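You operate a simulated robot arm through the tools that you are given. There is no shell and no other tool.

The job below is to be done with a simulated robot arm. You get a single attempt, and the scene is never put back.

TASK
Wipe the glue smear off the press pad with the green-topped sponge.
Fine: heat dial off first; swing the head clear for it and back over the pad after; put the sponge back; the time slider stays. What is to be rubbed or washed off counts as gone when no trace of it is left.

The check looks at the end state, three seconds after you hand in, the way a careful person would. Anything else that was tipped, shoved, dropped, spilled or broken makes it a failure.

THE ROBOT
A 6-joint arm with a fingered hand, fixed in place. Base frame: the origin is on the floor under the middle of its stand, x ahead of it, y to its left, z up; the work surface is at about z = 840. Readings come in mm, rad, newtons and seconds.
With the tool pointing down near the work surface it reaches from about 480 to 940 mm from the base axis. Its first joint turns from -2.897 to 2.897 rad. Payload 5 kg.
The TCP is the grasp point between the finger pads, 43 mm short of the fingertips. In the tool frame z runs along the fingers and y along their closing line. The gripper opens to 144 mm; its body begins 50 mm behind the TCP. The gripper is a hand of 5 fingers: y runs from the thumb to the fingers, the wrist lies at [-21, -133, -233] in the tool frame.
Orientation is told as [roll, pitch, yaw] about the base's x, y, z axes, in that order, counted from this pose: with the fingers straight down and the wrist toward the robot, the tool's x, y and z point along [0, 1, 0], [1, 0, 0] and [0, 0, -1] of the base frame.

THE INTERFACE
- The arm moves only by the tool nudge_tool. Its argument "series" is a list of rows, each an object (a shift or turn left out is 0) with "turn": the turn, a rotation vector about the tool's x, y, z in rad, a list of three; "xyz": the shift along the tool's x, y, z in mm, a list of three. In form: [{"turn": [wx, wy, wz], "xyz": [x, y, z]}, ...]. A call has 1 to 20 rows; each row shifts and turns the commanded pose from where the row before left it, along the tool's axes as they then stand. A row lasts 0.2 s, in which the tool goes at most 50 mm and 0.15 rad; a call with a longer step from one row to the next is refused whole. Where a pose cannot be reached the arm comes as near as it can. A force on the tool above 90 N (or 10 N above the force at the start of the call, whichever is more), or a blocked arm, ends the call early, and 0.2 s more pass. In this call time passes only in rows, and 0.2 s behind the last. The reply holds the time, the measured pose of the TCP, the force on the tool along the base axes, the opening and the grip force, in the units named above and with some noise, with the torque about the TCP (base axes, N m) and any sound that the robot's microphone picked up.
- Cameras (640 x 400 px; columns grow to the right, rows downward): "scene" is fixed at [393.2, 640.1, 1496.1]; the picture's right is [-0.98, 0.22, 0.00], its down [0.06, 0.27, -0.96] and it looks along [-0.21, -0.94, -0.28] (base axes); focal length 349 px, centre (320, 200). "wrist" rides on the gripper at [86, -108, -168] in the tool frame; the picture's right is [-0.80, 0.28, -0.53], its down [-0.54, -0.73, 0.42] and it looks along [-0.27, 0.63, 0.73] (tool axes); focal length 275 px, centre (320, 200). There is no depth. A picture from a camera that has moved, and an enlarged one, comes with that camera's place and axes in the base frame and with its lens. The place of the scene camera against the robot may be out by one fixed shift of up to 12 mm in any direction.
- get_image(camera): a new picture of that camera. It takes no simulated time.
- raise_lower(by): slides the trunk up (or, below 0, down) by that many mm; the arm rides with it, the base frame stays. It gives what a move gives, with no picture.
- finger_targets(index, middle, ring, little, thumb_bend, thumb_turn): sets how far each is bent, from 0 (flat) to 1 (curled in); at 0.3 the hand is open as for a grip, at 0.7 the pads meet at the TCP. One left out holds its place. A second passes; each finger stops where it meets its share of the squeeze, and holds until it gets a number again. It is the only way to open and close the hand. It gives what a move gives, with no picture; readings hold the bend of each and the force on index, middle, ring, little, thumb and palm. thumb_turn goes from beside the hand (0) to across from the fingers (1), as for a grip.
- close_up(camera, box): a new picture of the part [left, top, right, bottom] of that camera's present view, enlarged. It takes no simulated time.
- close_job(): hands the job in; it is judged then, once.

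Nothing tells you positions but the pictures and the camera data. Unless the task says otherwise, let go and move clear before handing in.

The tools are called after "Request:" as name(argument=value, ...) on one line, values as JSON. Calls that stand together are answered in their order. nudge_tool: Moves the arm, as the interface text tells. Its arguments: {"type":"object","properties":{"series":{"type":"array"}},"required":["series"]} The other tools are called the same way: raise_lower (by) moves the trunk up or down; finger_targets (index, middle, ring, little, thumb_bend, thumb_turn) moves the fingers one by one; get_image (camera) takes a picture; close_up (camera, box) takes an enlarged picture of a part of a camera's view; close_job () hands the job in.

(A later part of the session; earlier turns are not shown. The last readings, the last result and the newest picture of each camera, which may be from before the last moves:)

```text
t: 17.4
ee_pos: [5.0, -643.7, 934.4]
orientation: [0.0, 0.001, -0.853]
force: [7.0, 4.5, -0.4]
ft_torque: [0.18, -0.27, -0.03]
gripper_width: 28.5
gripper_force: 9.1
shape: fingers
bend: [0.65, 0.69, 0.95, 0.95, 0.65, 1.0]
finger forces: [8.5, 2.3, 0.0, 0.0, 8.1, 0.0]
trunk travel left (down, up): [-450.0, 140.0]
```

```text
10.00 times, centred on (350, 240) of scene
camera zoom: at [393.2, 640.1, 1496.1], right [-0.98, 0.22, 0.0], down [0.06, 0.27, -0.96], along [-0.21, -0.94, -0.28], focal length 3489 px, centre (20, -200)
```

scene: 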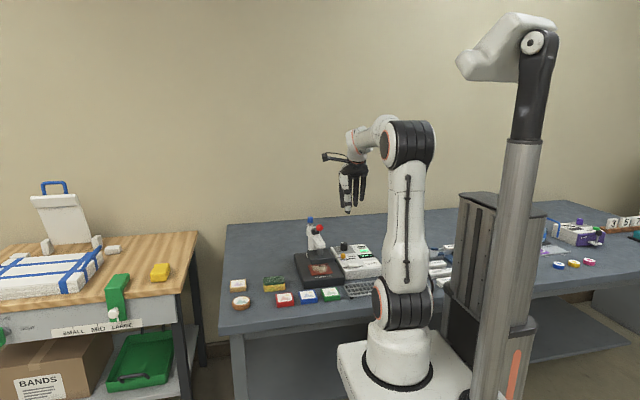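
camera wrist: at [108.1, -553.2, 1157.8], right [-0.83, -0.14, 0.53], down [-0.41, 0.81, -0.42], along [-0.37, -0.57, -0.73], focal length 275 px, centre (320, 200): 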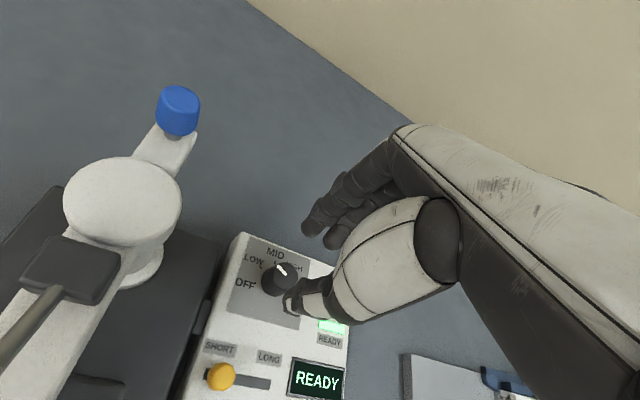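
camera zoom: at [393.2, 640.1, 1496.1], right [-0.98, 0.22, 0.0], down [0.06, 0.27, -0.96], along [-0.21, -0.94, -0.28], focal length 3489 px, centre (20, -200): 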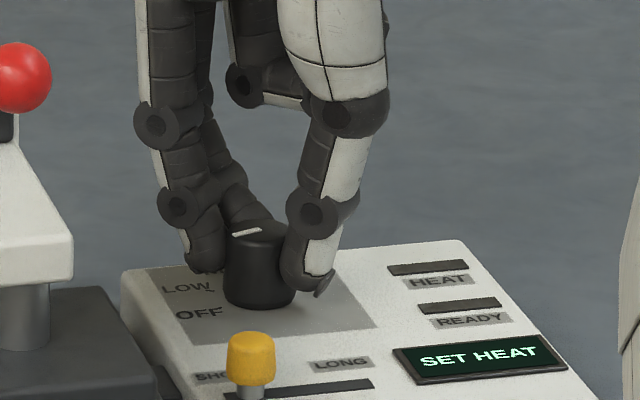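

Total turn is now 51°, which should be on the OFF mark. I'll release and lift straight up to check.

Request:
finger_targets(index=0.57, middle=0.57, thumb_bend=0.57)

Request:
nudge_tool(series=[{"xyz": [0, 0, -20]}, {"xyz": [0, 0, -40]}, {"xyz": [0, 0, -40]}, {"xyz": [0, 0, -40]}])

Request:
close_up(camera="scene", box=[320, 220, 380, 260])

Request:
get_image(camera="wrist")

```text
t: 18.4
ee_pos: [4.0, -644.6, 935.3]
orientation: [0.0, 0.0, -0.855]
force: [-0.5, -0.1, -1.0]
ft_torque: [0.0, 0.01, -0.02]
gripper_width: 56.4
gripper_force: 0.0
shape: fingers
bend: [0.56, 0.56, 0.95, 0.95, 0.56, 1.0]
finger forces: [0.0, 0.0, 0.0, 0.0, 0.0, 0.1]
trunk travel left (down, up): [-450.0, 140.0]
```

```text
t: 19.4
ee_pos: [6.2, -642.0, 1075.5]
orientation: [0.001, 0.0, -0.854]
force: [-0.9, 0.5, 0.3]
ft_torque: [0.03, -0.02, 0.0]
gripper_width: 56.4
gripper_force: 0.1
shape: fingers
bend: [0.56, 0.56, 0.95, 0.95, 0.56, 1.0]
finger forces: [0.1, 0.0, 0.1, 0.0, 0.0, 0.0]
trunk travel left (down, up): [-450.0, 140.0]
```

```text
10.00 times, centred on (350, 240) of scene
camera zoom: at [393.2, 640.1, 1496.1], right [-0.98, 0.22, 0.0], down [0.06, 0.27, -0.96], along [-0.21, -0.94, -0.28], focal length 3489 px, centre (20, -200)
```

zoom: 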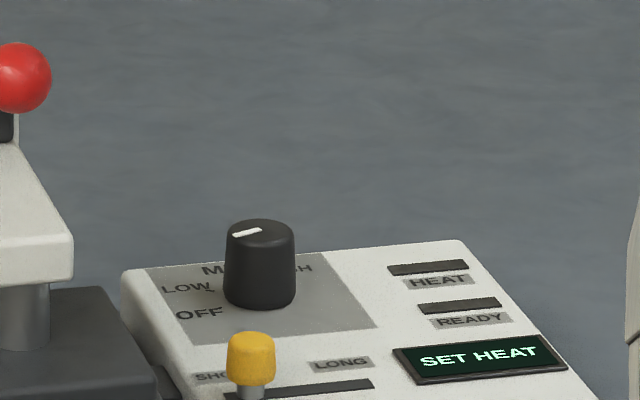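

```text
taken
camera wrist: at [-0.7, -504.9, 1244.0], right [-0.41, -0.74, 0.53], down [-0.89, 0.19, -0.42], along [0.21, -0.65, -0.73], focal length 275 px, centre (320, 200)
```

wrist: 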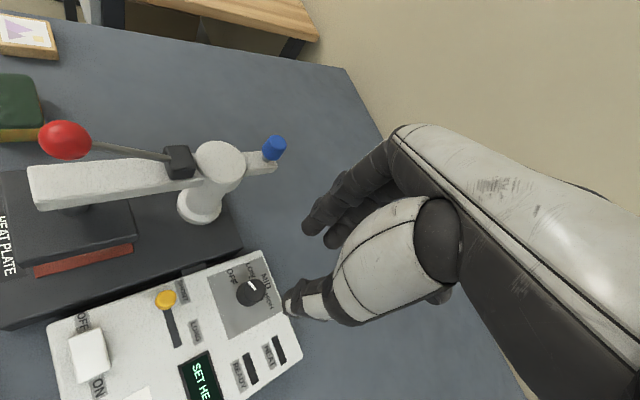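

Request:
close_up(camera="wrist", box=[200, 245, 300, 335])

Request:
close_up(camera="wrist", box=[0, 100, 300, 300])

```text
4.44 times, centred on (250, 290) of wrist
camera zoom: at [-0.7, -504.9, 1244.0], right [-0.41, -0.74, 0.53], down [-0.89, 0.19, -0.42], along [0.21, -0.65, -0.73], focal length 1224 px, centre (631, -200)
```

zoom: 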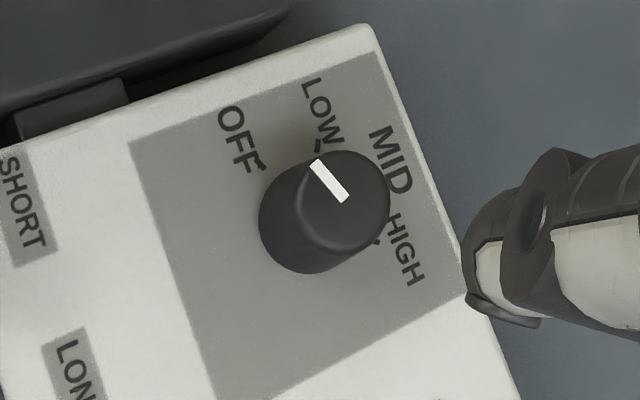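

```text
2.00 times, centred on (150, 200) of wrist
camera zoom: at [-0.7, -504.9, 1244.0], right [-0.41, -0.74, 0.53], down [-0.89, 0.19, -0.42], along [0.21, -0.65, -0.73], focal length 551 px, centre (660, 200)
```

zoom: 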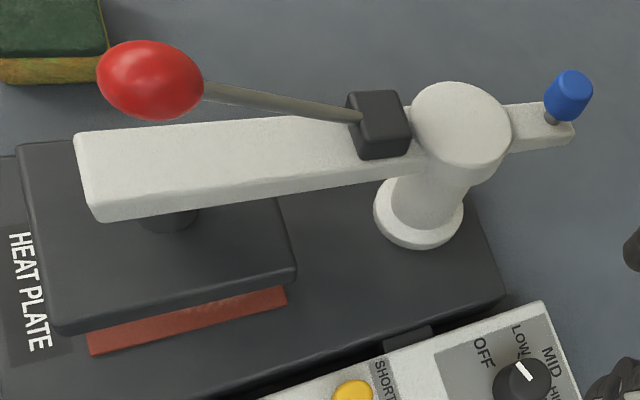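

The pointer lines up with the OFF tick (both about 21°), so the heat dial is off. Next I'll bring the hand to the press's -x side at yaw 0, to push the white arm with the backs of the fingers and swing the head toward +x, where the bench is clear.

Request:
nudge_tool(series=[{"xyz": [29.6, -37, 0]}, {"xyz": [29.6, -37, 0]}, {"xyz": [29.6, -37, 0]}, {"turn": [0, 0, -0.1423]}, {"turn": [0, 0, -0.1423]}, {"turn": [0, 0, -0.1423]}, {"turn": [0, 0, -0.1423]}, {"turn": [0, 0, -0.1423]}, {"turn": [0, 0, -0.1423]}])

Request:
finger_targets(index=0.2, middle=0.2, ring=0.2, little=0.2)

Request:
close_up(camera="scene", box=[290, 150, 400, 290])

Request:
get_image(camera="wrist")

```text
t: 21.4
ee_pos: [-2.1, -503.4, 1074.3]
orientation: [0.0, 0.0, 0.001]
force: [0.6, 0.4, -1.0]
ft_torque: [-0.05, 0.0, 0.0]
gripper_width: 56.3
gripper_force: 0.0
shape: fingers
bend: [0.56, 0.56, 0.95, 0.95, 0.56, 1.0]
finger forces: [0.1, 0.0, 0.0, 0.1, 0.0, 0.1]
trunk travel left (down, up): [-450.0, 140.0]
```

```text
t: 22.4
ee_pos: [-1.9, -503.5, 1074.5]
orientation: [-0.001, 0.0, -0.002]
force: [0.5, 0.2, -0.4]
ft_torque: [-0.01, 0.02, 0.02]
gripper_width: 124.4
gripper_force: 0.1
shape: fingers
bend: [0.2, 0.2, 0.2, 0.2, 0.56, 1.0]
finger forces: [0.1, 0.0, 0.0, 0.1, 0.0, 0.0]
trunk travel left (down, up): [-450.0, 140.0]
```

```text
2.86 times, centred on (345, 220) of scene
camera zoom: at [393.2, 640.1, 1496.1], right [-0.98, 0.22, 0.0], down [0.06, 0.27, -0.96], along [-0.21, -0.94, -0.28], focal length 997 px, centre (249, 143)
```

zoom: 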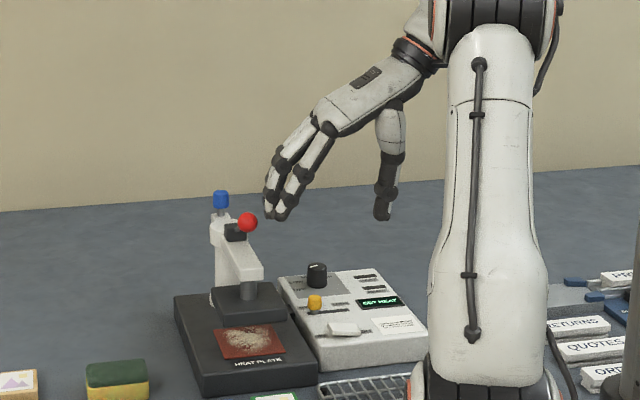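

```text
taken
camera wrist: at [-110.6, -416.9, 1243.2], right [0.28, -0.8, 0.53], down [-0.73, -0.54, -0.42], along [0.63, -0.27, -0.73], focal length 275 px, centre (320, 200)
```

wrist: 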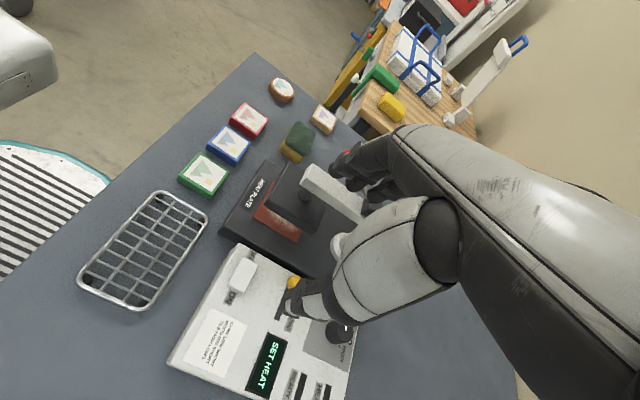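

Fingertips lead at this bend, which is what I want for pushing. I'll lower them to arm height on the -x side, with clearance.

Request:
nudge_tool(series=[{"xyz": [0, -4, 30]}, {"xyz": [0, -4, 30]}, {"xyz": [0, 0, 25]}])

Request:
close_up(camera="scene", box=[290, 195, 360, 275])

Request:
get_image(camera="wrist")

```text
t: 23.2
ee_pos: [-9.7, -501.5, 989.3]
orientation: [0.0, 0.0, -0.001]
force: [-0.6, -0.3, -0.1]
ft_torque: [-0.01, -0.02, -0.01]
gripper_width: 124.7
gripper_force: 0.1
shape: fingers
bend: [0.2, 0.2, 0.2, 0.2, 0.56, 1.0]
finger forces: [0.0, 0.0, 0.1, 0.0, 0.0, 0.0]
trunk travel left (down, up): [-450.0, 140.0]
```

```text
5.00 times, centred on (325, 235) of scene
camera zoom: at [393.2, 640.1, 1496.1], right [-0.98, 0.22, 0.0], down [0.06, 0.27, -0.96], along [-0.21, -0.94, -0.28], focal length 1745 px, centre (295, 25)
```

zoom: 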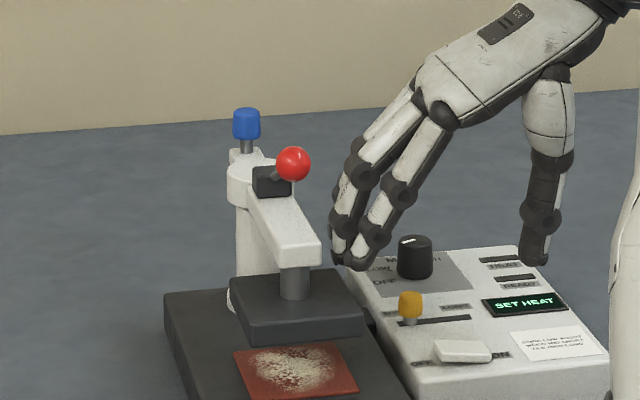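

```text
taken
camera wrist: at [-117.6, -415.6, 1158.3], right [0.28, -0.8, 0.53], down [-0.73, -0.54, -0.42], along [0.63, -0.27, -0.73], focal length 275 px, centre (320, 200)
```

wrist: 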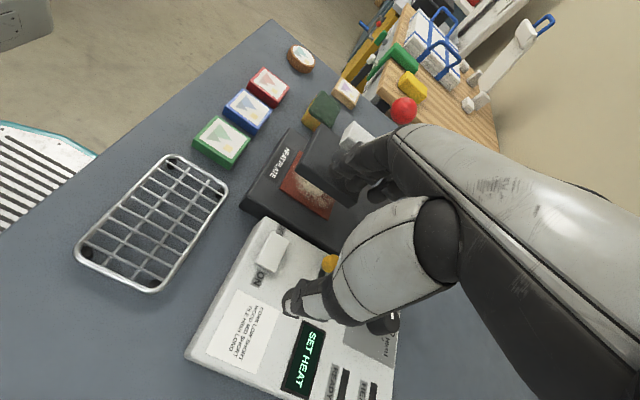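

The fingertips are level with the arm, about 18 mm away. I'll go slightly lower and further back, then approach to light contact.

Request:
nudge_tool(series=[{"xyz": [-5, 0, 7]}, {"xyz": [0, 6, 0]}, {"xyz": [0, 6, 0]}, {"xyz": [0, 4, 0]}])

Request:
close_up(camera="scene", box=[290, 195, 360, 275])

```text
t: 24.2
ee_pos: [5.7, -507.1, 983.1]
orientation: [0.0, 0.001, -0.003]
force: [-1.3, 0.2, 0.0]
ft_torque: [-0.01, -0.04, -0.01]
gripper_width: 124.4
gripper_force: 0.7
shape: fingers
bend: [0.2, 0.2, 0.2, 0.2, 0.56, 1.0]
finger forces: [0.1, 1.0, 0.0, 0.0, 0.1, 0.0]
trunk travel left (down, up): [-450.0, 140.0]
```

```text
5.00 times, centred on (325, 235) of scene
camera zoom: at [393.2, 640.1, 1496.1], right [-0.98, 0.22, 0.0], down [0.06, 0.27, -0.96], along [-0.21, -0.94, -0.28], focal length 1745 px, centre (295, 25)
```

zoom: 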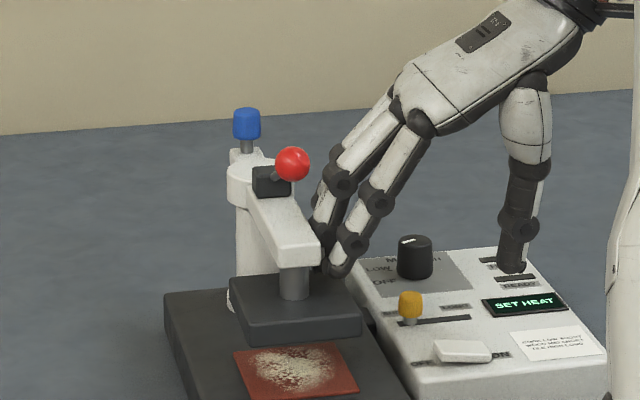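

Light contact has been made with the arm. I'll start pushing along the arc about the column, with the hand turning along.

Request:
nudge_tool(series=[{"turn": [0, 0, 0.1], "xyz": [12.9, 12.7, 0]}, {"turn": [0, 0, 0.1], "xyz": [12.9, 12.7, 0]}])

Request:
close_up(camera="scene", box=[270, 195, 370, 285])

Request:
get_image(camera="wrist")

```text
t: 24.8
ee_pos: [33.5, -483.2, 983.2]
orientation: [0.0, -0.001, -0.204]
force: [-1.2, -1.5, -0.1]
ft_torque: [0.03, -0.01, -0.01]
gripper_width: 124.6
gripper_force: 0.1
shape: fingers
bend: [0.2, 0.2, 0.2, 0.2, 0.56, 1.0]
finger forces: [0.0, 0.0, 0.0, 0.0, 0.0, 0.0]
trunk travel left (down, up): [-450.0, 140.0]
```

```text
4.44 times, centred on (320, 240) of scene
camera zoom: at [393.2, 640.1, 1496.1], right [-0.98, 0.22, 0.0], down [0.06, 0.27, -0.96], along [-0.21, -0.94, -0.28], focal length 1551 px, centre (320, 22)
```

zoom: 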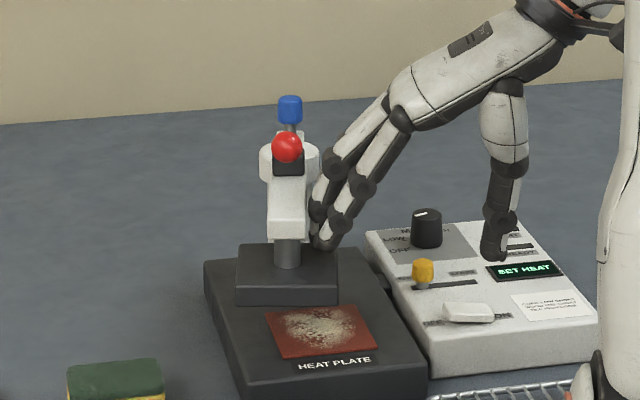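

```text
taken
camera wrist: at [-56.0, -377.3, 1151.5], right [0.12, -0.84, 0.53], down [-0.82, -0.39, -0.42], along [0.56, -0.39, -0.73], focal length 275 px, centre (320, 200)
```

wrist: 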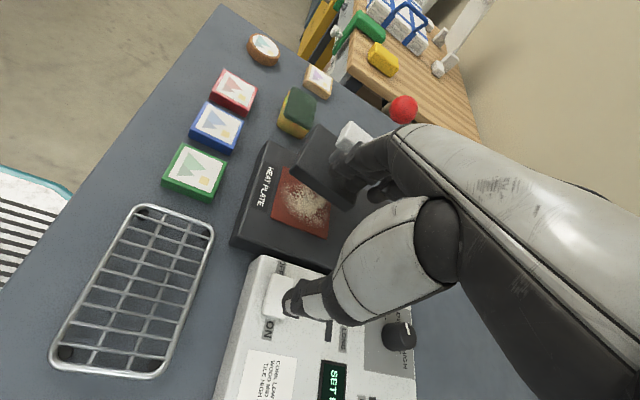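

The head swings freely. I'll continue along the arc.

Request:
nudge_tool(series=[{"turn": [0, 0, 0.1], "xyz": [12.9, 12.7, 0]}, {"turn": [0, 0, 0.1], "xyz": [12.9, 12.7, 0]}, {"turn": [0, 0, 0.1], "xyz": [12.9, 12.7, 0]}, {"turn": [0, 0, 0.1], "xyz": [12.9, 12.7, 0]}])

Request:
close_up(camera="scene", box=[260, 195, 360, 285])

Request:
get_image(camera="wrist")

```text
t: 25.8
ee_pos: [98.9, -451.6, 983.6]
orientation: [0.0, 0.0, -0.605]
force: [-0.5, -0.4, 0.5]
ft_torque: [0.01, -0.02, -0.03]
gripper_width: 124.4
gripper_force: 0.0
shape: fingers
bend: [0.2, 0.2, 0.2, 0.2, 0.56, 1.0]
finger forces: [0.0, 0.0, 0.1, 0.0, 0.0, 0.0]
trunk travel left (down, up): [-450.0, 140.0]
```

```text
4.44 times, centred on (310, 240) of scene
camera zoom: at [393.2, 640.1, 1496.1], right [-0.98, 0.22, 0.0], down [0.06, 0.27, -0.96], along [-0.21, -0.94, -0.28], focal length 1551 px, centre (364, 22)
```

zoom: 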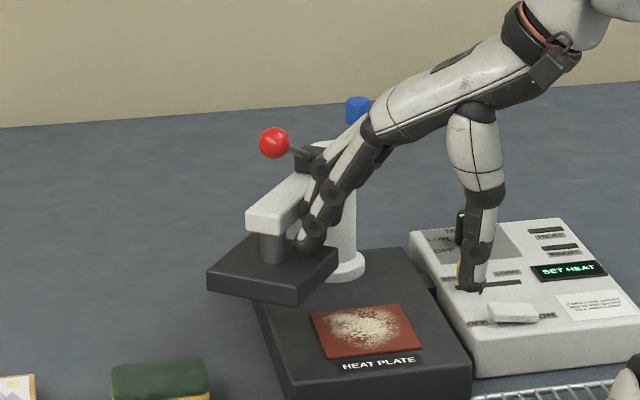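

```text
taken
camera wrist: at [57.1, -319.8, 1152.2], right [-0.22, -0.82, 0.53], down [-0.91, -0.04, -0.42], along [0.36, -0.58, -0.73], focal length 275 px, centre (320, 200)
```

wrist: 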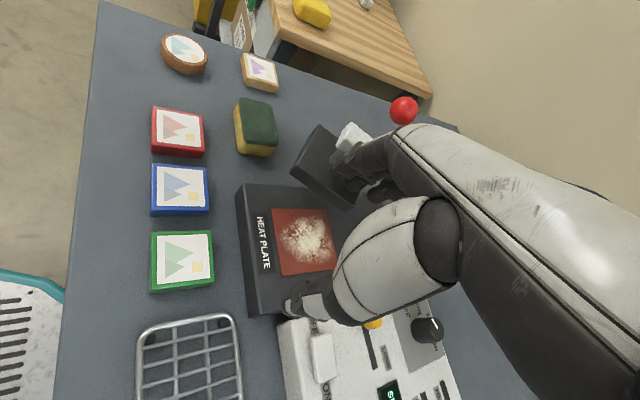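

The head is about 40° clear and the pad is visible. I'll continue pushing further round.

Request:
nudge_tool(series=[{"turn": [0, 0, 0.1], "xyz": [12.9, 12.7, 0]}, {"turn": [0, 0, 0.1], "xyz": [12.9, 12.7, 0]}, {"turn": [0, 0, 0.1], "xyz": [12.9, 12.7, 0]}, {"turn": [0, 0, 0.1], "xyz": [12.9, 12.7, 0]}])

Request:
close_up(camera="scene", box=[260, 195, 360, 285])

Request:
get_image(camera="wrist")

```text
t: 26.8
ee_pos: [169.9, -449.5, 984.3]
orientation: [0.0, 0.001, -1.002]
force: [-0.6, 0.0, -0.9]
ft_torque: [-0.01, -0.03, 0.02]
gripper_width: 124.5
gripper_force: 0.0
shape: fingers
bend: [0.2, 0.2, 0.2, 0.2, 0.56, 1.0]
finger forces: [0.0, 0.1, 0.0, 0.0, 0.0, 0.0]
trunk travel left (down, up): [-450.0, 140.0]
```

```text
4.44 times, centred on (310, 240) of scene
camera zoom: at [393.2, 640.1, 1496.1], right [-0.98, 0.22, 0.0], down [0.06, 0.27, -0.96], along [-0.21, -0.94, -0.28], focal length 1551 px, centre (364, 22)
```

zoom: 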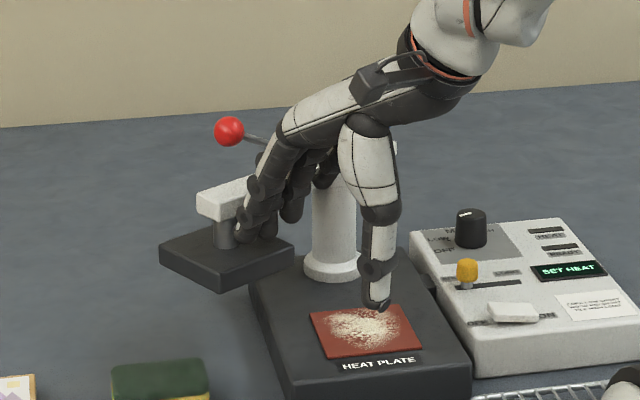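

```text
taken
camera wrist: at [183.9, -311.5, 1152.5], right [-0.52, -0.67, 0.53], down [-0.85, 0.32, -0.42], along [0.11, -0.67, -0.73], focal length 275 px, centre (320, 200)
```

wrist: 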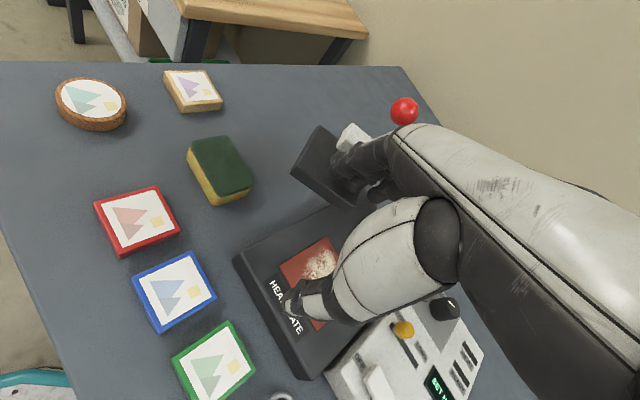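

It is at about 60° and moves freely with negligible force. I'll continue a bit further to about 80°, watching the force.

Request:
nudge_tool(series=[{"turn": [0, 0, 0.1], "xyz": [12.9, 12.7, 0]}, {"turn": [0, 0, 0.1], "xyz": [12.9, 12.7, 0]}, {"turn": [0, 0, 0.1], "xyz": [12.9, 12.7, 0]}])

Request:
close_up(camera="scene", box=[260, 195, 360, 285])

Request:
get_image(camera="wrist")

```text
t: 27.6
ee_pos: [221.3, -464.4, 983.5]
orientation: [-0.002, -0.001, -1.299]
force: [-0.2, 2.0, 0.0]
ft_torque: [0.02, -0.02, 0.03]
gripper_width: 124.7
gripper_force: 0.5
shape: fingers
bend: [0.2, 0.21, 0.2, 0.2, 0.56, 1.0]
finger forces: [0.1, 1.1, 0.0, 0.0, 0.0, 0.0]
trunk travel left (down, up): [-450.0, 140.0]
```

```text
4.44 times, centred on (310, 240) of scene
camera zoom: at [393.2, 640.1, 1496.1], right [-0.98, 0.22, 0.0], down [0.06, 0.27, -0.96], along [-0.21, -0.94, -0.28], focal length 1551 px, centre (364, 22)
```

zoom: 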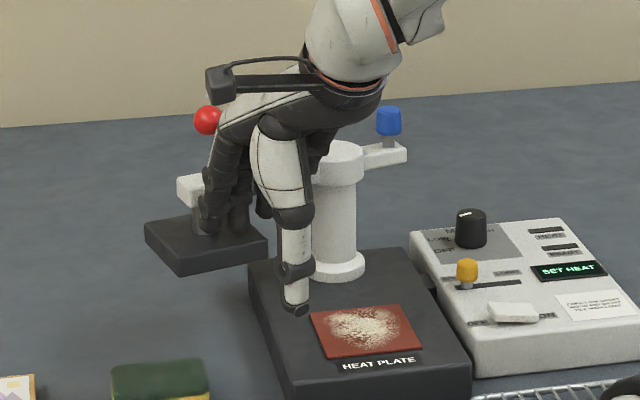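

```text
taken
camera wrist: at [275.8, -337.5, 1150.9], right [-0.69, -0.49, 0.54], down [-0.72, 0.55, -0.42], along [-0.09, -0.68, -0.73], focal length 275 px, centre (320, 200)
```

wrist: 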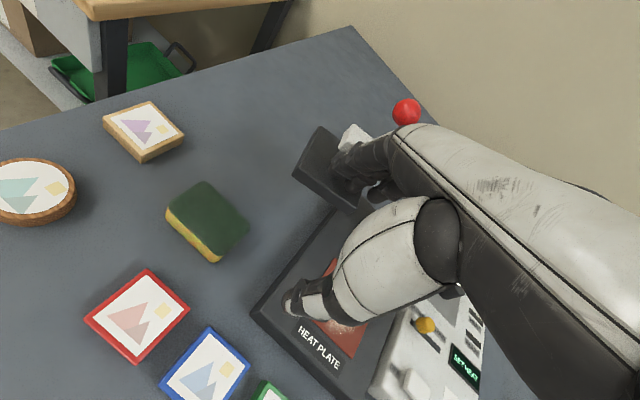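

The head is now swung about 78° and off the base. I'll back the fingers away from the arm and rise, then check that it stays put.

Request:
nudge_tool(series=[{"xyz": [0, -15, 0]}, {"xyz": [0, -20, 0]}, {"xyz": [0, 0, -40]}, {"xyz": [0, 0, -40]}, {"xyz": [0, 0, -40]}])

Request:
get_image(camera="wrist")

Request:
close_up(camera="scene", box=[220, 195, 380, 310])

```text
t: 28.8
ee_pos: [211.3, -430.8, 1104.4]
orientation: [0.001, -0.002, -1.302]
force: [-0.7, -0.1, -0.2]
ft_torque: [0.01, 0.0, 0.0]
gripper_width: 124.9
gripper_force: 0.1
shape: fingers
bend: [0.2, 0.2, 0.2, 0.2, 0.56, 1.0]
finger forces: [0.0, 0.0, 0.1, 0.1, 0.1, 0.0]
trunk travel left (down, up): [-450.0, 140.0]
```

```text
taken
camera wrist: at [265.3, -303.7, 1272.8], right [-0.69, -0.49, 0.53], down [-0.72, 0.56, -0.42], along [-0.09, -0.67, -0.73], focal length 275 px, centre (320, 200)
```

wrist: 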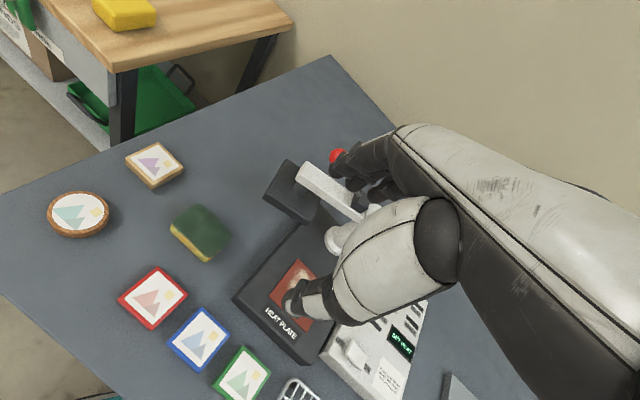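

```text
3.48 times, centred on (300, 252) of scene
camera zoom: at [393.2, 640.1, 1496.1], right [-0.98, 0.22, 0.0], down [0.06, 0.27, -0.96], along [-0.21, -0.94, -0.28], focal length 1214 px, centre (390, 17)
```

zoom: 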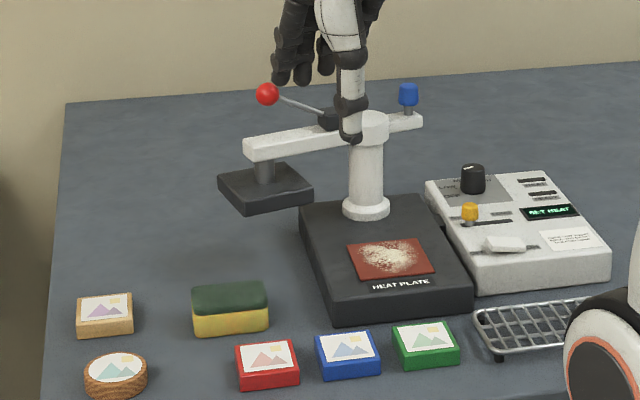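

The head stays clear. I'll measure the sponge and pad with close-ups from here and then from a second position.

Request:
close_up(camera="wrist", box=[140, 180, 260, 280])

Request:
close_up(camera="wrist", box=[220, 220, 360, 370])

```text
4.00 times, centred on (200, 230) of wrist
camera zoom: at [265.3, -303.7, 1272.8], right [-0.69, -0.49, 0.53], down [-0.72, 0.56, -0.42], along [-0.09, -0.67, -0.73], focal length 1101 px, centre (800, 80)
```

zoom: 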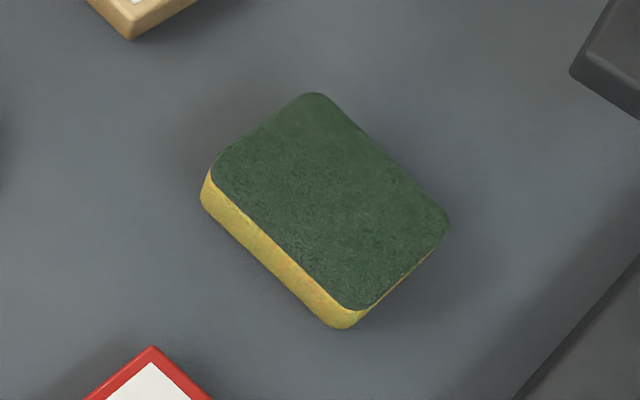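

```text
2.67 times, centred on (290, 295) of wrist
camera zoom: at [265.3, -303.7, 1272.8], right [-0.69, -0.49, 0.53], down [-0.72, 0.56, -0.42], along [-0.09, -0.67, -0.73], focal length 734 px, centre (400, -53)
```

zoom: 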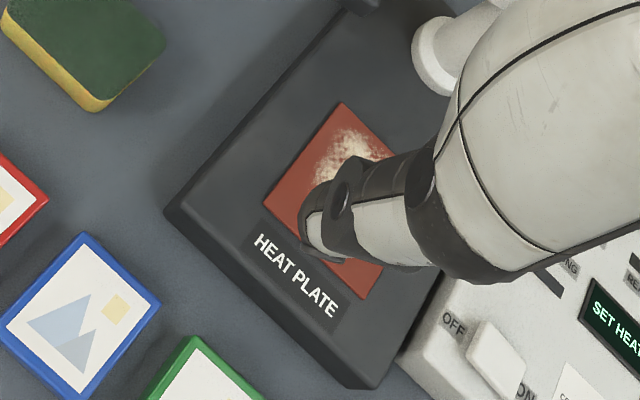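

Sponge: centre about (314.5, -468.5), 72 × 50 mm, long side along x, top z about 872. Pad: about 80 × 80 mm, centre (139, -500.5), z about 880. The head corner is still a bit close to where the fingers will work, so I'll go back and swing the head a little further, watching the force.

Request:
nudge_tool(series=[{"xyz": [0, 0, 40]}, {"xyz": [0, 0, 40]}, {"xyz": [0, 0, 40]}, {"xyz": [0, 15, 0]}, {"xyz": [0, 17, 0]}, {"turn": [0, 0, 0.05], "xyz": [6.6, 6.2, 0]}, {"turn": [0, 0, 0.05], "xyz": [6.6, 6.2, 0]}])

Request:
close_up(camera="scene", box=[260, 195, 360, 285])

```text
t: 30.4
ee_pos: [235.2, -468.9, 981.7]
orientation: [0.001, -0.001, -1.402]
force: [-3.6, 11.1, 2.4]
ft_torque: [-0.13, 0.02, -0.26]
gripper_width: 124.4
gripper_force: 5.7
shape: fingers
bend: [0.2, 0.22, 0.2, 0.2, 0.56, 1.0]
finger forces: [0.3, 11.4, 0.1, 0.0, 0.0, 0.0]
trunk travel left (down, up): [-450.0, 140.0]
```

```text
4.44 times, centred on (310, 240) of scene
camera zoom: at [393.2, 640.1, 1496.1], right [-0.98, 0.22, 0.0], down [0.06, 0.27, -0.96], along [-0.21, -0.94, -0.28], focal length 1551 px, centre (364, 22)
```

zoom: 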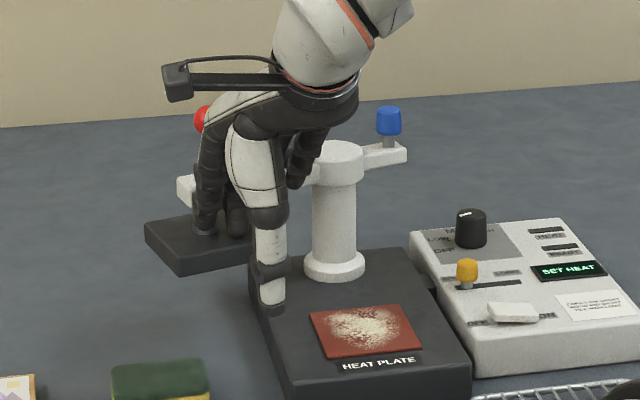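

The reading rose to 11 N without further motion, so the head has reached its end stop at about 78°. I'll stop and back off. There is enough room, since the fingers are nearly vertical when gripping.

Request:
nudge_tool(series=[{"xyz": [0, -15, 0]}, {"xyz": [0, -25, 0]}, {"xyz": [0, 0, -30]}, {"xyz": [0, 0, -40]}, {"xyz": [0, 0, -40]}])

Request:
finger_targets(index=0.48, middle=0.48, ring=0.48, little=0.95, thumb_bend=0.48)

Request:
close_up(camera="scene", box=[220, 195, 380, 310])

```text
t: 31.6
ee_pos: [227.9, -431.7, 1093.9]
orientation: [-0.001, -0.001, -1.4]
force: [1.1, -0.2, -0.6]
ft_torque: [0.01, 0.0, 0.01]
gripper_width: 124.7
gripper_force: 0.1
shape: fingers
bend: [0.2, 0.2, 0.2, 0.2, 0.56, 1.0]
finger forces: [0.0, 0.0, 0.0, 0.0, 0.0, 0.0]
trunk travel left (down, up): [-450.0, 140.0]
```

```text
t: 32.6
ee_pos: [228.3, -431.7, 1094.1]
orientation: [0.002, 0.0, -1.4]
force: [-0.2, -0.1, 1.3]
ft_torque: [0.01, -0.04, -0.01]
gripper_width: 85.6
gripper_force: 0.2
shape: fingers
bend: [0.48, 0.48, 0.48, 0.95, 0.48, 1.0]
finger forces: [0.1, 0.0, 0.0, 0.0, 0.1, 0.1]
trunk travel left (down, up): [-450.0, 140.0]
```

```text
3.48 times, centred on (300, 252) of scene
camera zoom: at [393.2, 640.1, 1496.1], right [-0.98, 0.22, 0.0], down [0.06, 0.27, -0.96], along [-0.21, -0.94, -0.28], focal length 1214 px, centre (390, 17)
```

zoom: 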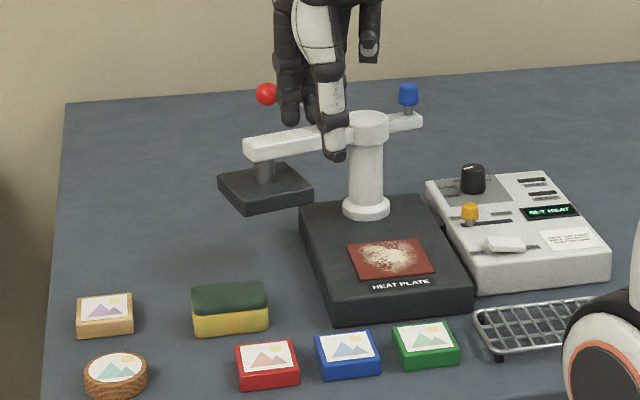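

The press has not shifted. I'll turn to yaw -90°, go above the sponge and check alignment before descending.

Request:
finger_targets(ring=0.95)

Request:
nudge_tool(series=[{"turn": [0, 0, 0.0855]}, {"turn": [0, 0, 0.0855]}, {"xyz": [29.4, 12.3, 0]}, {"xyz": [29.4, 12.3, 10]}, {"xyz": [29.4, 12.3, 30]}, {"xyz": [0, 0, 30]}, {"xyz": [0, 0, 24]}])

Request:
get_image(camera="wrist")

Request:
close_up(camera="scene", box=[230, 190, 330, 310])

```text
t: 33.6
ee_pos: [227.6, -431.8, 1093.7]
orientation: [0.0, -0.001, -1.401]
force: [-0.3, -1.2, 0.2]
ft_torque: [0.02, -0.01, -0.01]
gripper_width: 85.3
gripper_force: 0.0
shape: fingers
bend: [0.48, 0.48, 0.95, 0.95, 0.48, 1.0]
finger forces: [0.0, 0.0, 0.1, 0.0, 0.1, 0.0]
trunk travel left (down, up): [-450.0, 140.0]
```

```text
t: 35.2
ee_pos: [318.4, -469.1, 999.6]
orientation: [0.0, -0.001, -1.571]
force: [-0.6, 0.6, 0.3]
ft_torque: [-0.01, -0.02, 0.03]
gripper_width: 85.1
gripper_force: 0.0
shape: fingers
bend: [0.48, 0.48, 0.95, 0.95, 0.48, 1.0]
finger forces: [0.0, 0.0, 0.1, 0.1, 0.0, 0.0]
trunk travel left (down, up): [-450.0, 140.0]
```

```text
taken
camera wrist: at [404.3, -362.0, 1167.5], right [-0.8, -0.28, 0.53], down [-0.54, 0.73, -0.42], along [-0.27, -0.63, -0.73], focal length 275 px, centre (320, 200)
```

wrist: 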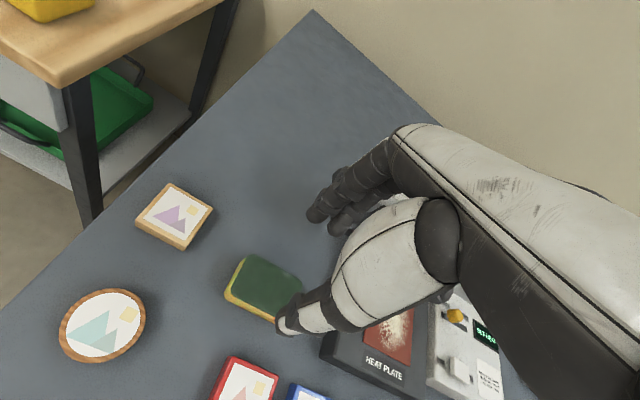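

```text
3.33 times, centred on (280, 250) of scene
camera zoom: at [393.2, 640.1, 1496.1], right [-0.98, 0.22, 0.0], down [0.06, 0.27, -0.96], along [-0.21, -0.94, -0.28], focal length 1163 px, centre (453, 33)
```

zoom: 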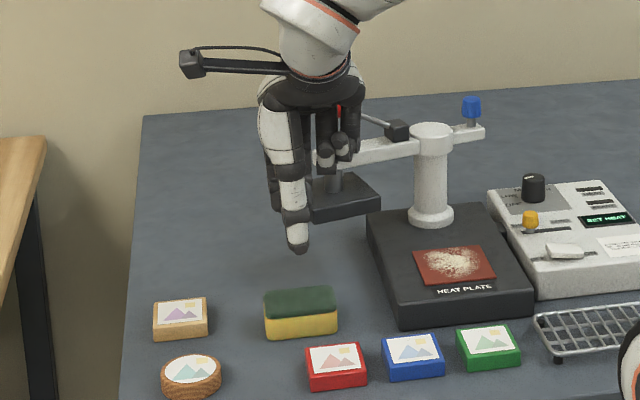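

Request:
close_up(camera="wrist", box=[210, 170, 350, 350])

```text
2.22 times, centred on (280, 260) of wrist
camera zoom: at [404.3, -362.0, 1167.5], right [-0.8, -0.28, 0.53], down [-0.54, 0.73, -0.42], along [-0.27, -0.63, -0.73], focal length 612 px, centre (409, 67)
```

zoom: 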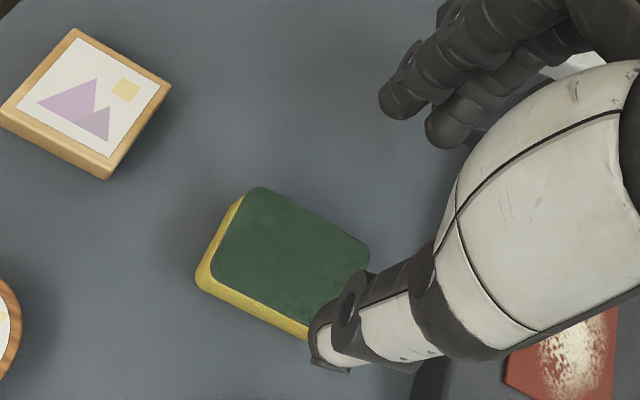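

Fresh measurement puts the sponge centre at (314, -467), with thumb and fingers evenly straddling it. I'll narrow the opening slightly to stay clear of the red tile and then descend.

Request:
finger_targets(index=0.51, middle=0.51, thumb_bend=0.51)

Request:
nudge_tool(series=[{"xyz": [-1, -1, 25]}, {"xyz": [0, 0, 25]}, {"xyz": [0, 0, 25]}, {"xyz": [0, 0, 15]}, {"xyz": [0, 0, 13]}])

Request:
close_up(camera="scene", box=[250, 220, 320, 310])

Request:
close_up(camera="wrist", box=[210, 170, 350, 350])

```text
t: 36.2
ee_pos: [317.9, -469.3, 998.5]
orientation: [0.0, 0.001, -1.573]
force: [-0.6, 0.0, 0.3]
ft_torque: [-0.03, 0.03, 0.0]
gripper_width: 75.2
gripper_force: 0.1
shape: fingers
bend: [0.51, 0.51, 0.95, 0.95, 0.51, 1.0]
finger forces: [0.0, 0.0, 0.0, 0.1, 0.0, 0.0]
trunk travel left (down, up): [-450.0, 140.0]
```

```text
t: 37.4
ee_pos: [317.5, -467.6, 895.0]
orientation: [-0.001, 0.0, -1.572]
force: [3.2, 1.8, -0.5]
ft_torque: [0.03, 0.03, 0.04]
gripper_width: 75.1
gripper_force: 0.7
shape: fingers
bend: [0.51, 0.51, 0.95, 0.95, 0.51, 1.0]
finger forces: [0.0, 1.9, 0.1, 0.0, 0.1, 0.0]
trunk travel left (down, up): [-450.0, 140.0]
```

```text
4.44 times, centred on (285, 265) of scene
camera zoom: at [393.2, 640.1, 1496.1], right [-0.98, 0.22, 0.0], down [0.06, 0.27, -0.96], along [-0.21, -0.94, -0.28], focal length 1551 px, centre (476, -89)
```

zoom: 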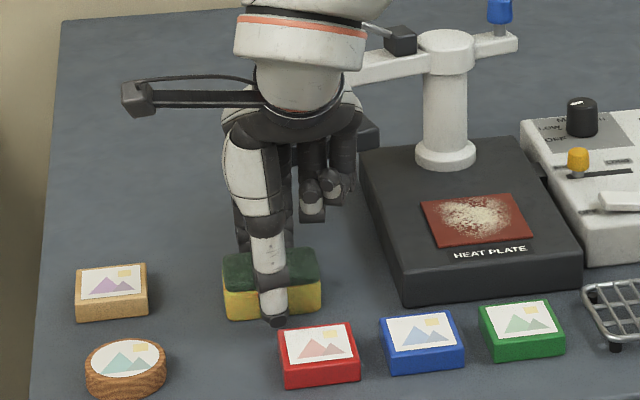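

```text
2.22 times, centred on (280, 260) of wrist
camera zoom: at [403.5, -359.5, 1063.9], right [-0.8, -0.28, 0.53], down [-0.54, 0.73, -0.42], along [-0.27, -0.63, -0.73], focal length 612 px, centre (409, 67)
```

zoom: 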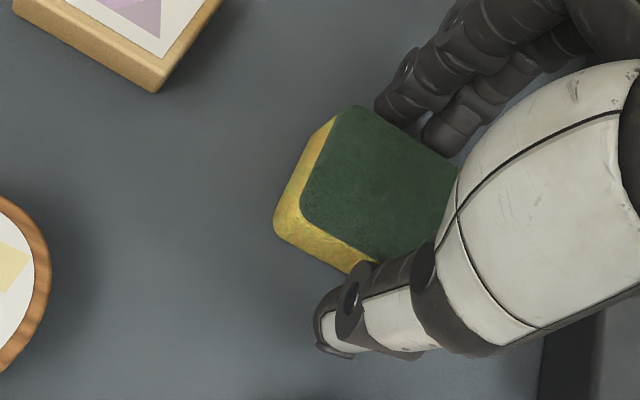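

The middle finger's back is lightly touching the parked head's corner (about 3.6 N), and the tips are already close to the bench. I'll raise and shift slightly away before closing.

Request:
nudge_tool(series=[{"xyz": [2, -4, -6]}])

Request:
close_up(camera="scene", box=[260, 230, 310, 280])

```text
t: 37.8
ee_pos: [318.5, -463.4, 901.1]
orientation: [0.0, 0.001, -1.575]
force: [0.2, -0.6, -0.3]
ft_torque: [0.06, 0.01, 0.01]
gripper_width: 75.0
gripper_force: 0.1
shape: fingers
bend: [0.51, 0.51, 0.95, 0.95, 0.51, 1.0]
finger forces: [0.1, 0.0, 0.0, 0.0, 0.1, 0.1]
trunk travel left (down, up): [-450.0, 140.0]
```

```text
8.00 times, centred on (285, 255) of scene
camera zoom: at [393.2, 640.1, 1496.1], right [-0.98, 0.22, 0.0], down [0.06, 0.27, -0.96], along [-0.21, -0.94, -0.28], focal length 2791 px, centre (600, -240)
```

zoom: 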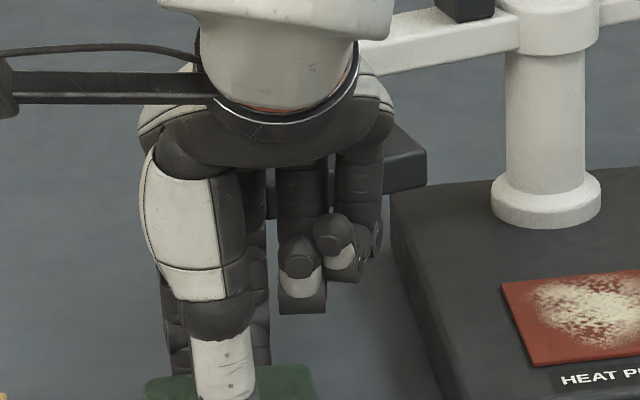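

Contact is released. I'll now close on the sponge.

Request:
finger_targets(index=0.7, middle=0.7, thumb_bend=0.7)

Request:
close_up(camera="scene", box=[250, 220, 320, 310])

Request:
close_up(camera="wrist", box=[210, 170, 350, 350])

```text
t: 38.8
ee_pos: [319.1, -462.5, 901.7]
orientation: [0.001, 0.001, -1.572]
force: [0.5, -1.1, 1.0]
ft_torque: [0.0, 0.09, 0.01]
gripper_width: 51.2
gripper_force: 19.3
shape: fingers
bend: [0.6, 0.61, 0.95, 0.95, 0.58, 1.0]
finger forces: [9.6, 10.1, 0.0, 0.1, 19.1, 0.0]
trunk travel left (down, up): [-450.0, 140.0]
```

```text
4.44 times, centred on (285, 265) of scene
camera zoom: at [393.2, 640.1, 1496.1], right [-0.98, 0.22, 0.0], down [0.06, 0.27, -0.96], along [-0.21, -0.94, -0.28], focal length 1551 px, centre (476, -89)
```

zoom: 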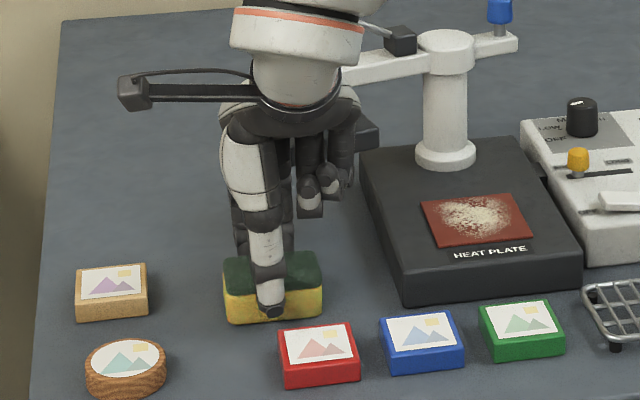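

```text
2.22 times, centred on (280, 260) of wrist
camera zoom: at [405.7, -355.8, 1070.0], right [-0.8, -0.28, 0.53], down [-0.54, 0.73, -0.42], along [-0.27, -0.63, -0.73], focal length 612 px, centre (409, 67)
```

zoom: 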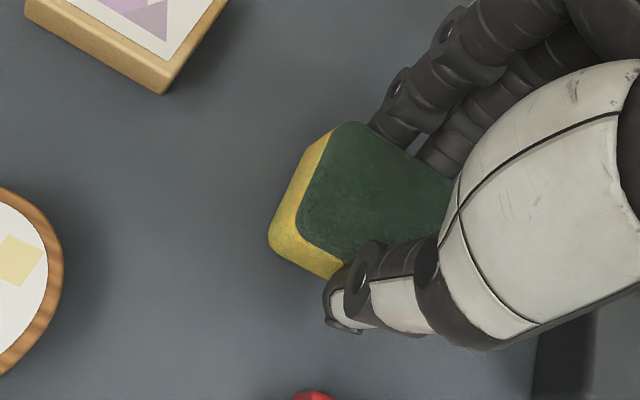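

The sponge is firmly held (thumb 19 N, fingers 10 N each). I'll lift it, move clear of the head, and turn to yaw 0 so the hand stays away from column and head while wiping.

Request:
nudge_tool(series=[{"xyz": [0, -4, -15]}, {"xyz": [0, -6, -25]}, {"xyz": [0, 0, -45]}, {"xyz": [0, 0, -45]}])

Request:
close_up(camera="scene", box=[230, 180, 350, 310])

```text
t: 39.8
ee_pos: [320.1, -454.8, 1032.9]
orientation: [0.0, 0.002, -1.573]
force: [0.0, 0.6, -1.5]
ft_torque: [0.0, -0.03, 0.01]
gripper_width: 51.2
gripper_force: 19.1
shape: fingers
bend: [0.6, 0.61, 0.95, 0.95, 0.58, 1.0]
finger forces: [9.7, 9.3, 0.0, 0.0, 19.0, 0.0]
trunk travel left (down, up): [-450.0, 140.0]
```

```text
3.08 times, centred on (290, 245) of scene
camera zoom: at [393.2, 640.1, 1496.1], right [-0.98, 0.22, 0.0], down [0.06, 0.27, -0.96], along [-0.21, -0.94, -0.28], focal length 1074 px, centre (412, 62)
```

zoom: 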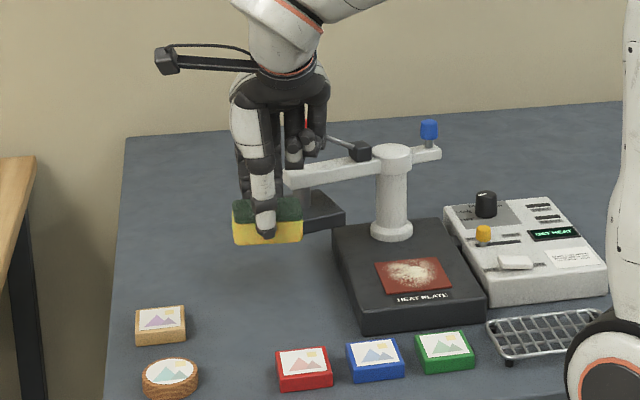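

The sponge is lifted and level. I'll move over toward the pad and turn the hand.

Request:
nudge_tool(series=[{"xyz": [-45, 4, 0]}, {"xyz": [-45, 4, 0]}, {"turn": [0, 0, -0.1428]}, {"turn": [0, 0, -0.1428]}, {"turn": [0, 0, -0.1428]}, {"turn": [0, 0, -0.1428]}, {"turn": [0, 0, -0.1428]}, {"turn": [0, 0, -0.1428]}, {"turn": [0, 0, -0.1428]}, {"turn": [0, 0, -0.1428]}, {"turn": [0, 0, -0.1428]}, {"turn": [0, 0, -0.1428]}, {"turn": [0, 0, -0.1428]}])

Request:
get_image(camera="wrist")

Request:
close_up(camera="scene", box=[230, 180, 390, 310])

```text
t: 42.6
ee_pos: [228.3, -460.9, 1032.1]
orientation: [-0.001, 0.0, -0.001]
force: [-0.3, 0.2, 0.7]
ft_torque: [-0.02, 0.02, 0.02]
gripper_width: 51.1
gripper_force: 18.7
shape: fingers
bend: [0.6, 0.61, 0.95, 0.95, 0.58, 1.0]
finger forces: [9.6, 9.2, 0.0, 0.1, 18.8, 0.0]
trunk travel left (down, up): [-450.0, 140.0]
```

```text
taken
camera wrist: at [120.1, -376.4, 1200.0], right [0.28, -0.8, 0.53], down [-0.73, -0.54, -0.42], along [0.63, -0.27, -0.73], focal length 275 px, centre (320, 200)
```

wrist: 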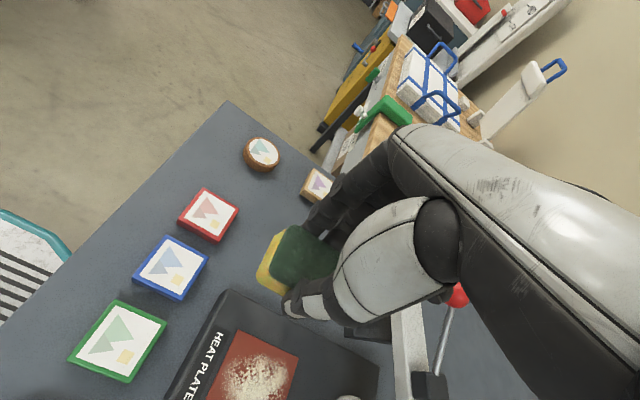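

```text
3.08 times, centred on (310, 245) of scene
camera zoom: at [393.2, 640.1, 1496.1], right [-0.98, 0.22, 0.0], down [0.06, 0.27, -0.96], along [-0.21, -0.94, -0.28], focal length 1074 px, centre (351, 62)
```

zoom: 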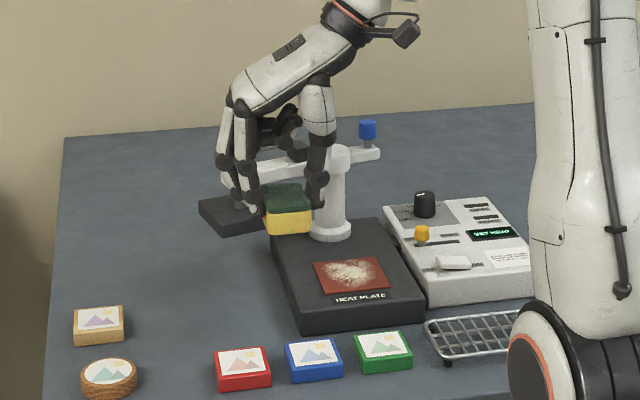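

Request:
close_up(camera="wrist", box=[160, 280, 380, 400])

```text
2.91 times, centred on (270, 340) of wrist
camera zoom: at [120.1, -376.4, 1200.0], right [0.28, -0.8, 0.53], down [-0.73, -0.54, -0.42], along [0.63, -0.27, -0.73], focal length 801 px, centre (466, -207)
```

zoom: 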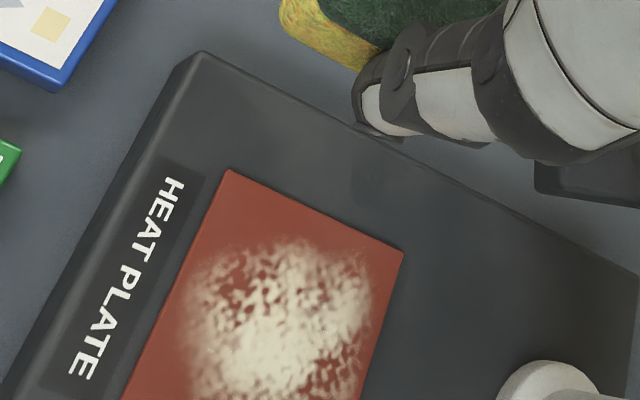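

The pad is pinned down at x 100–178, y -539 to -460, z about 881. I'll move above its centre and lower to just above it.

Request:
nudge_tool(series=[{"xyz": [-17, -44.6, 0]}, {"xyz": [-17, -44.6, 0]}, {"xyz": [0, 0, 25]}, {"xyz": [0, 0, 25]}, {"xyz": [0, 0, 20]}])

Request:
close_up(camera="scene", box=[270, 190, 370, 290])

Request:
get_image(camera="wrist")

```text
t: 43.8
ee_pos: [138.8, -494.9, 962.9]
orientation: [0.0, -0.001, -0.003]
force: [0.0, 0.1, 0.7]
ft_torque: [-0.01, -0.01, -0.02]
gripper_width: 50.9
gripper_force: 18.7
shape: fingers
bend: [0.6, 0.61, 0.95, 0.95, 0.58, 1.0]
finger forces: [9.6, 9.4, 0.0, 0.0, 18.9, 0.0]
trunk travel left (down, up): [-450.0, 140.0]
```

```text
4.00 times, centred on (320, 240) of scene
camera zoom: at [393.2, 640.1, 1496.1], right [-0.98, 0.22, 0.0], down [0.06, 0.27, -0.96], along [-0.21, -0.94, -0.28], focal length 1396 px, centre (320, 40)
```

zoom: 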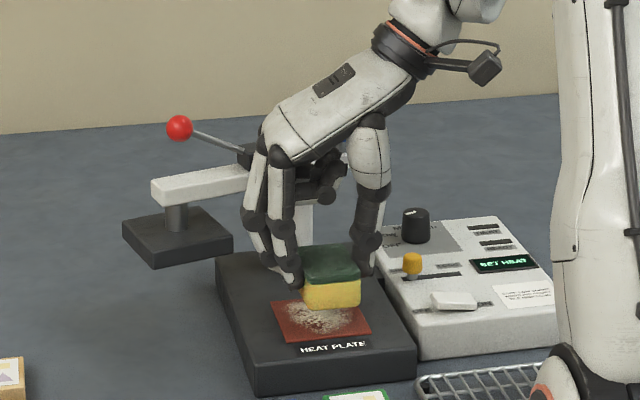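

```text
taken
camera wrist: at [30.1, -409.4, 1130.9], right [0.28, -0.8, 0.53], down [-0.73, -0.54, -0.42], along [0.63, -0.27, -0.73], focal length 275 px, centre (320, 200)
```

wrist: 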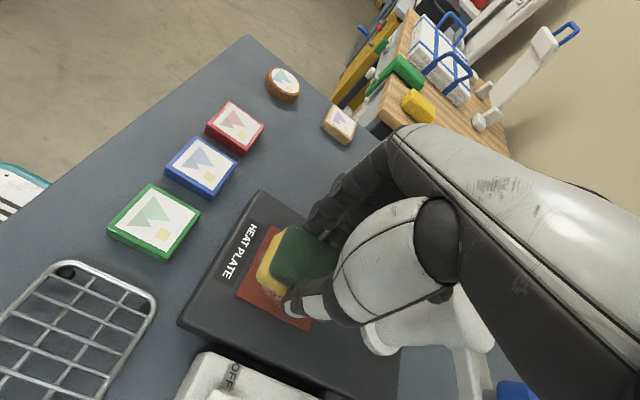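

The sponge is right over the pad with clearance all around. I'll lower it slowly to contact.

Request:
nudge_tool(series=[{"xyz": [0, 0, 8]}, {"xyz": [0, 0, 6]}, {"xyz": [0, 0, 3]}])

Request:
close_up(camera="scene", box=[295, 235, 345, 285])

```text
t: 44.6
ee_pos: [138.7, -495.6, 944.1]
orientation: [0.001, 0.0, -0.004]
force: [-0.2, -0.3, -0.5]
ft_torque: [-0.02, 0.01, -0.02]
gripper_width: 51.0
gripper_force: 18.7
shape: fingers
bend: [0.6, 0.61, 0.95, 0.95, 0.58, 1.0]
finger forces: [9.8, 9.3, 0.1, 0.0, 19.0, 0.1]
trunk travel left (down, up): [-450.0, 140.0]
```

```text
8.00 times, centred on (320, 260) of scene
camera zoom: at [393.2, 640.1, 1496.1], right [-0.98, 0.22, 0.0], down [0.06, 0.27, -0.96], along [-0.21, -0.94, -0.28], focal length 2791 px, centre (320, -280)
```

zoom: 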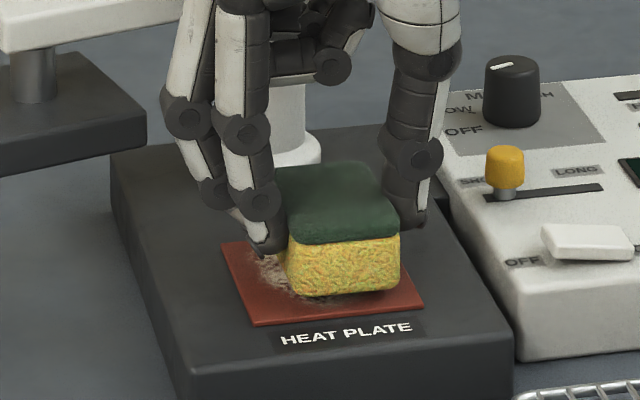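

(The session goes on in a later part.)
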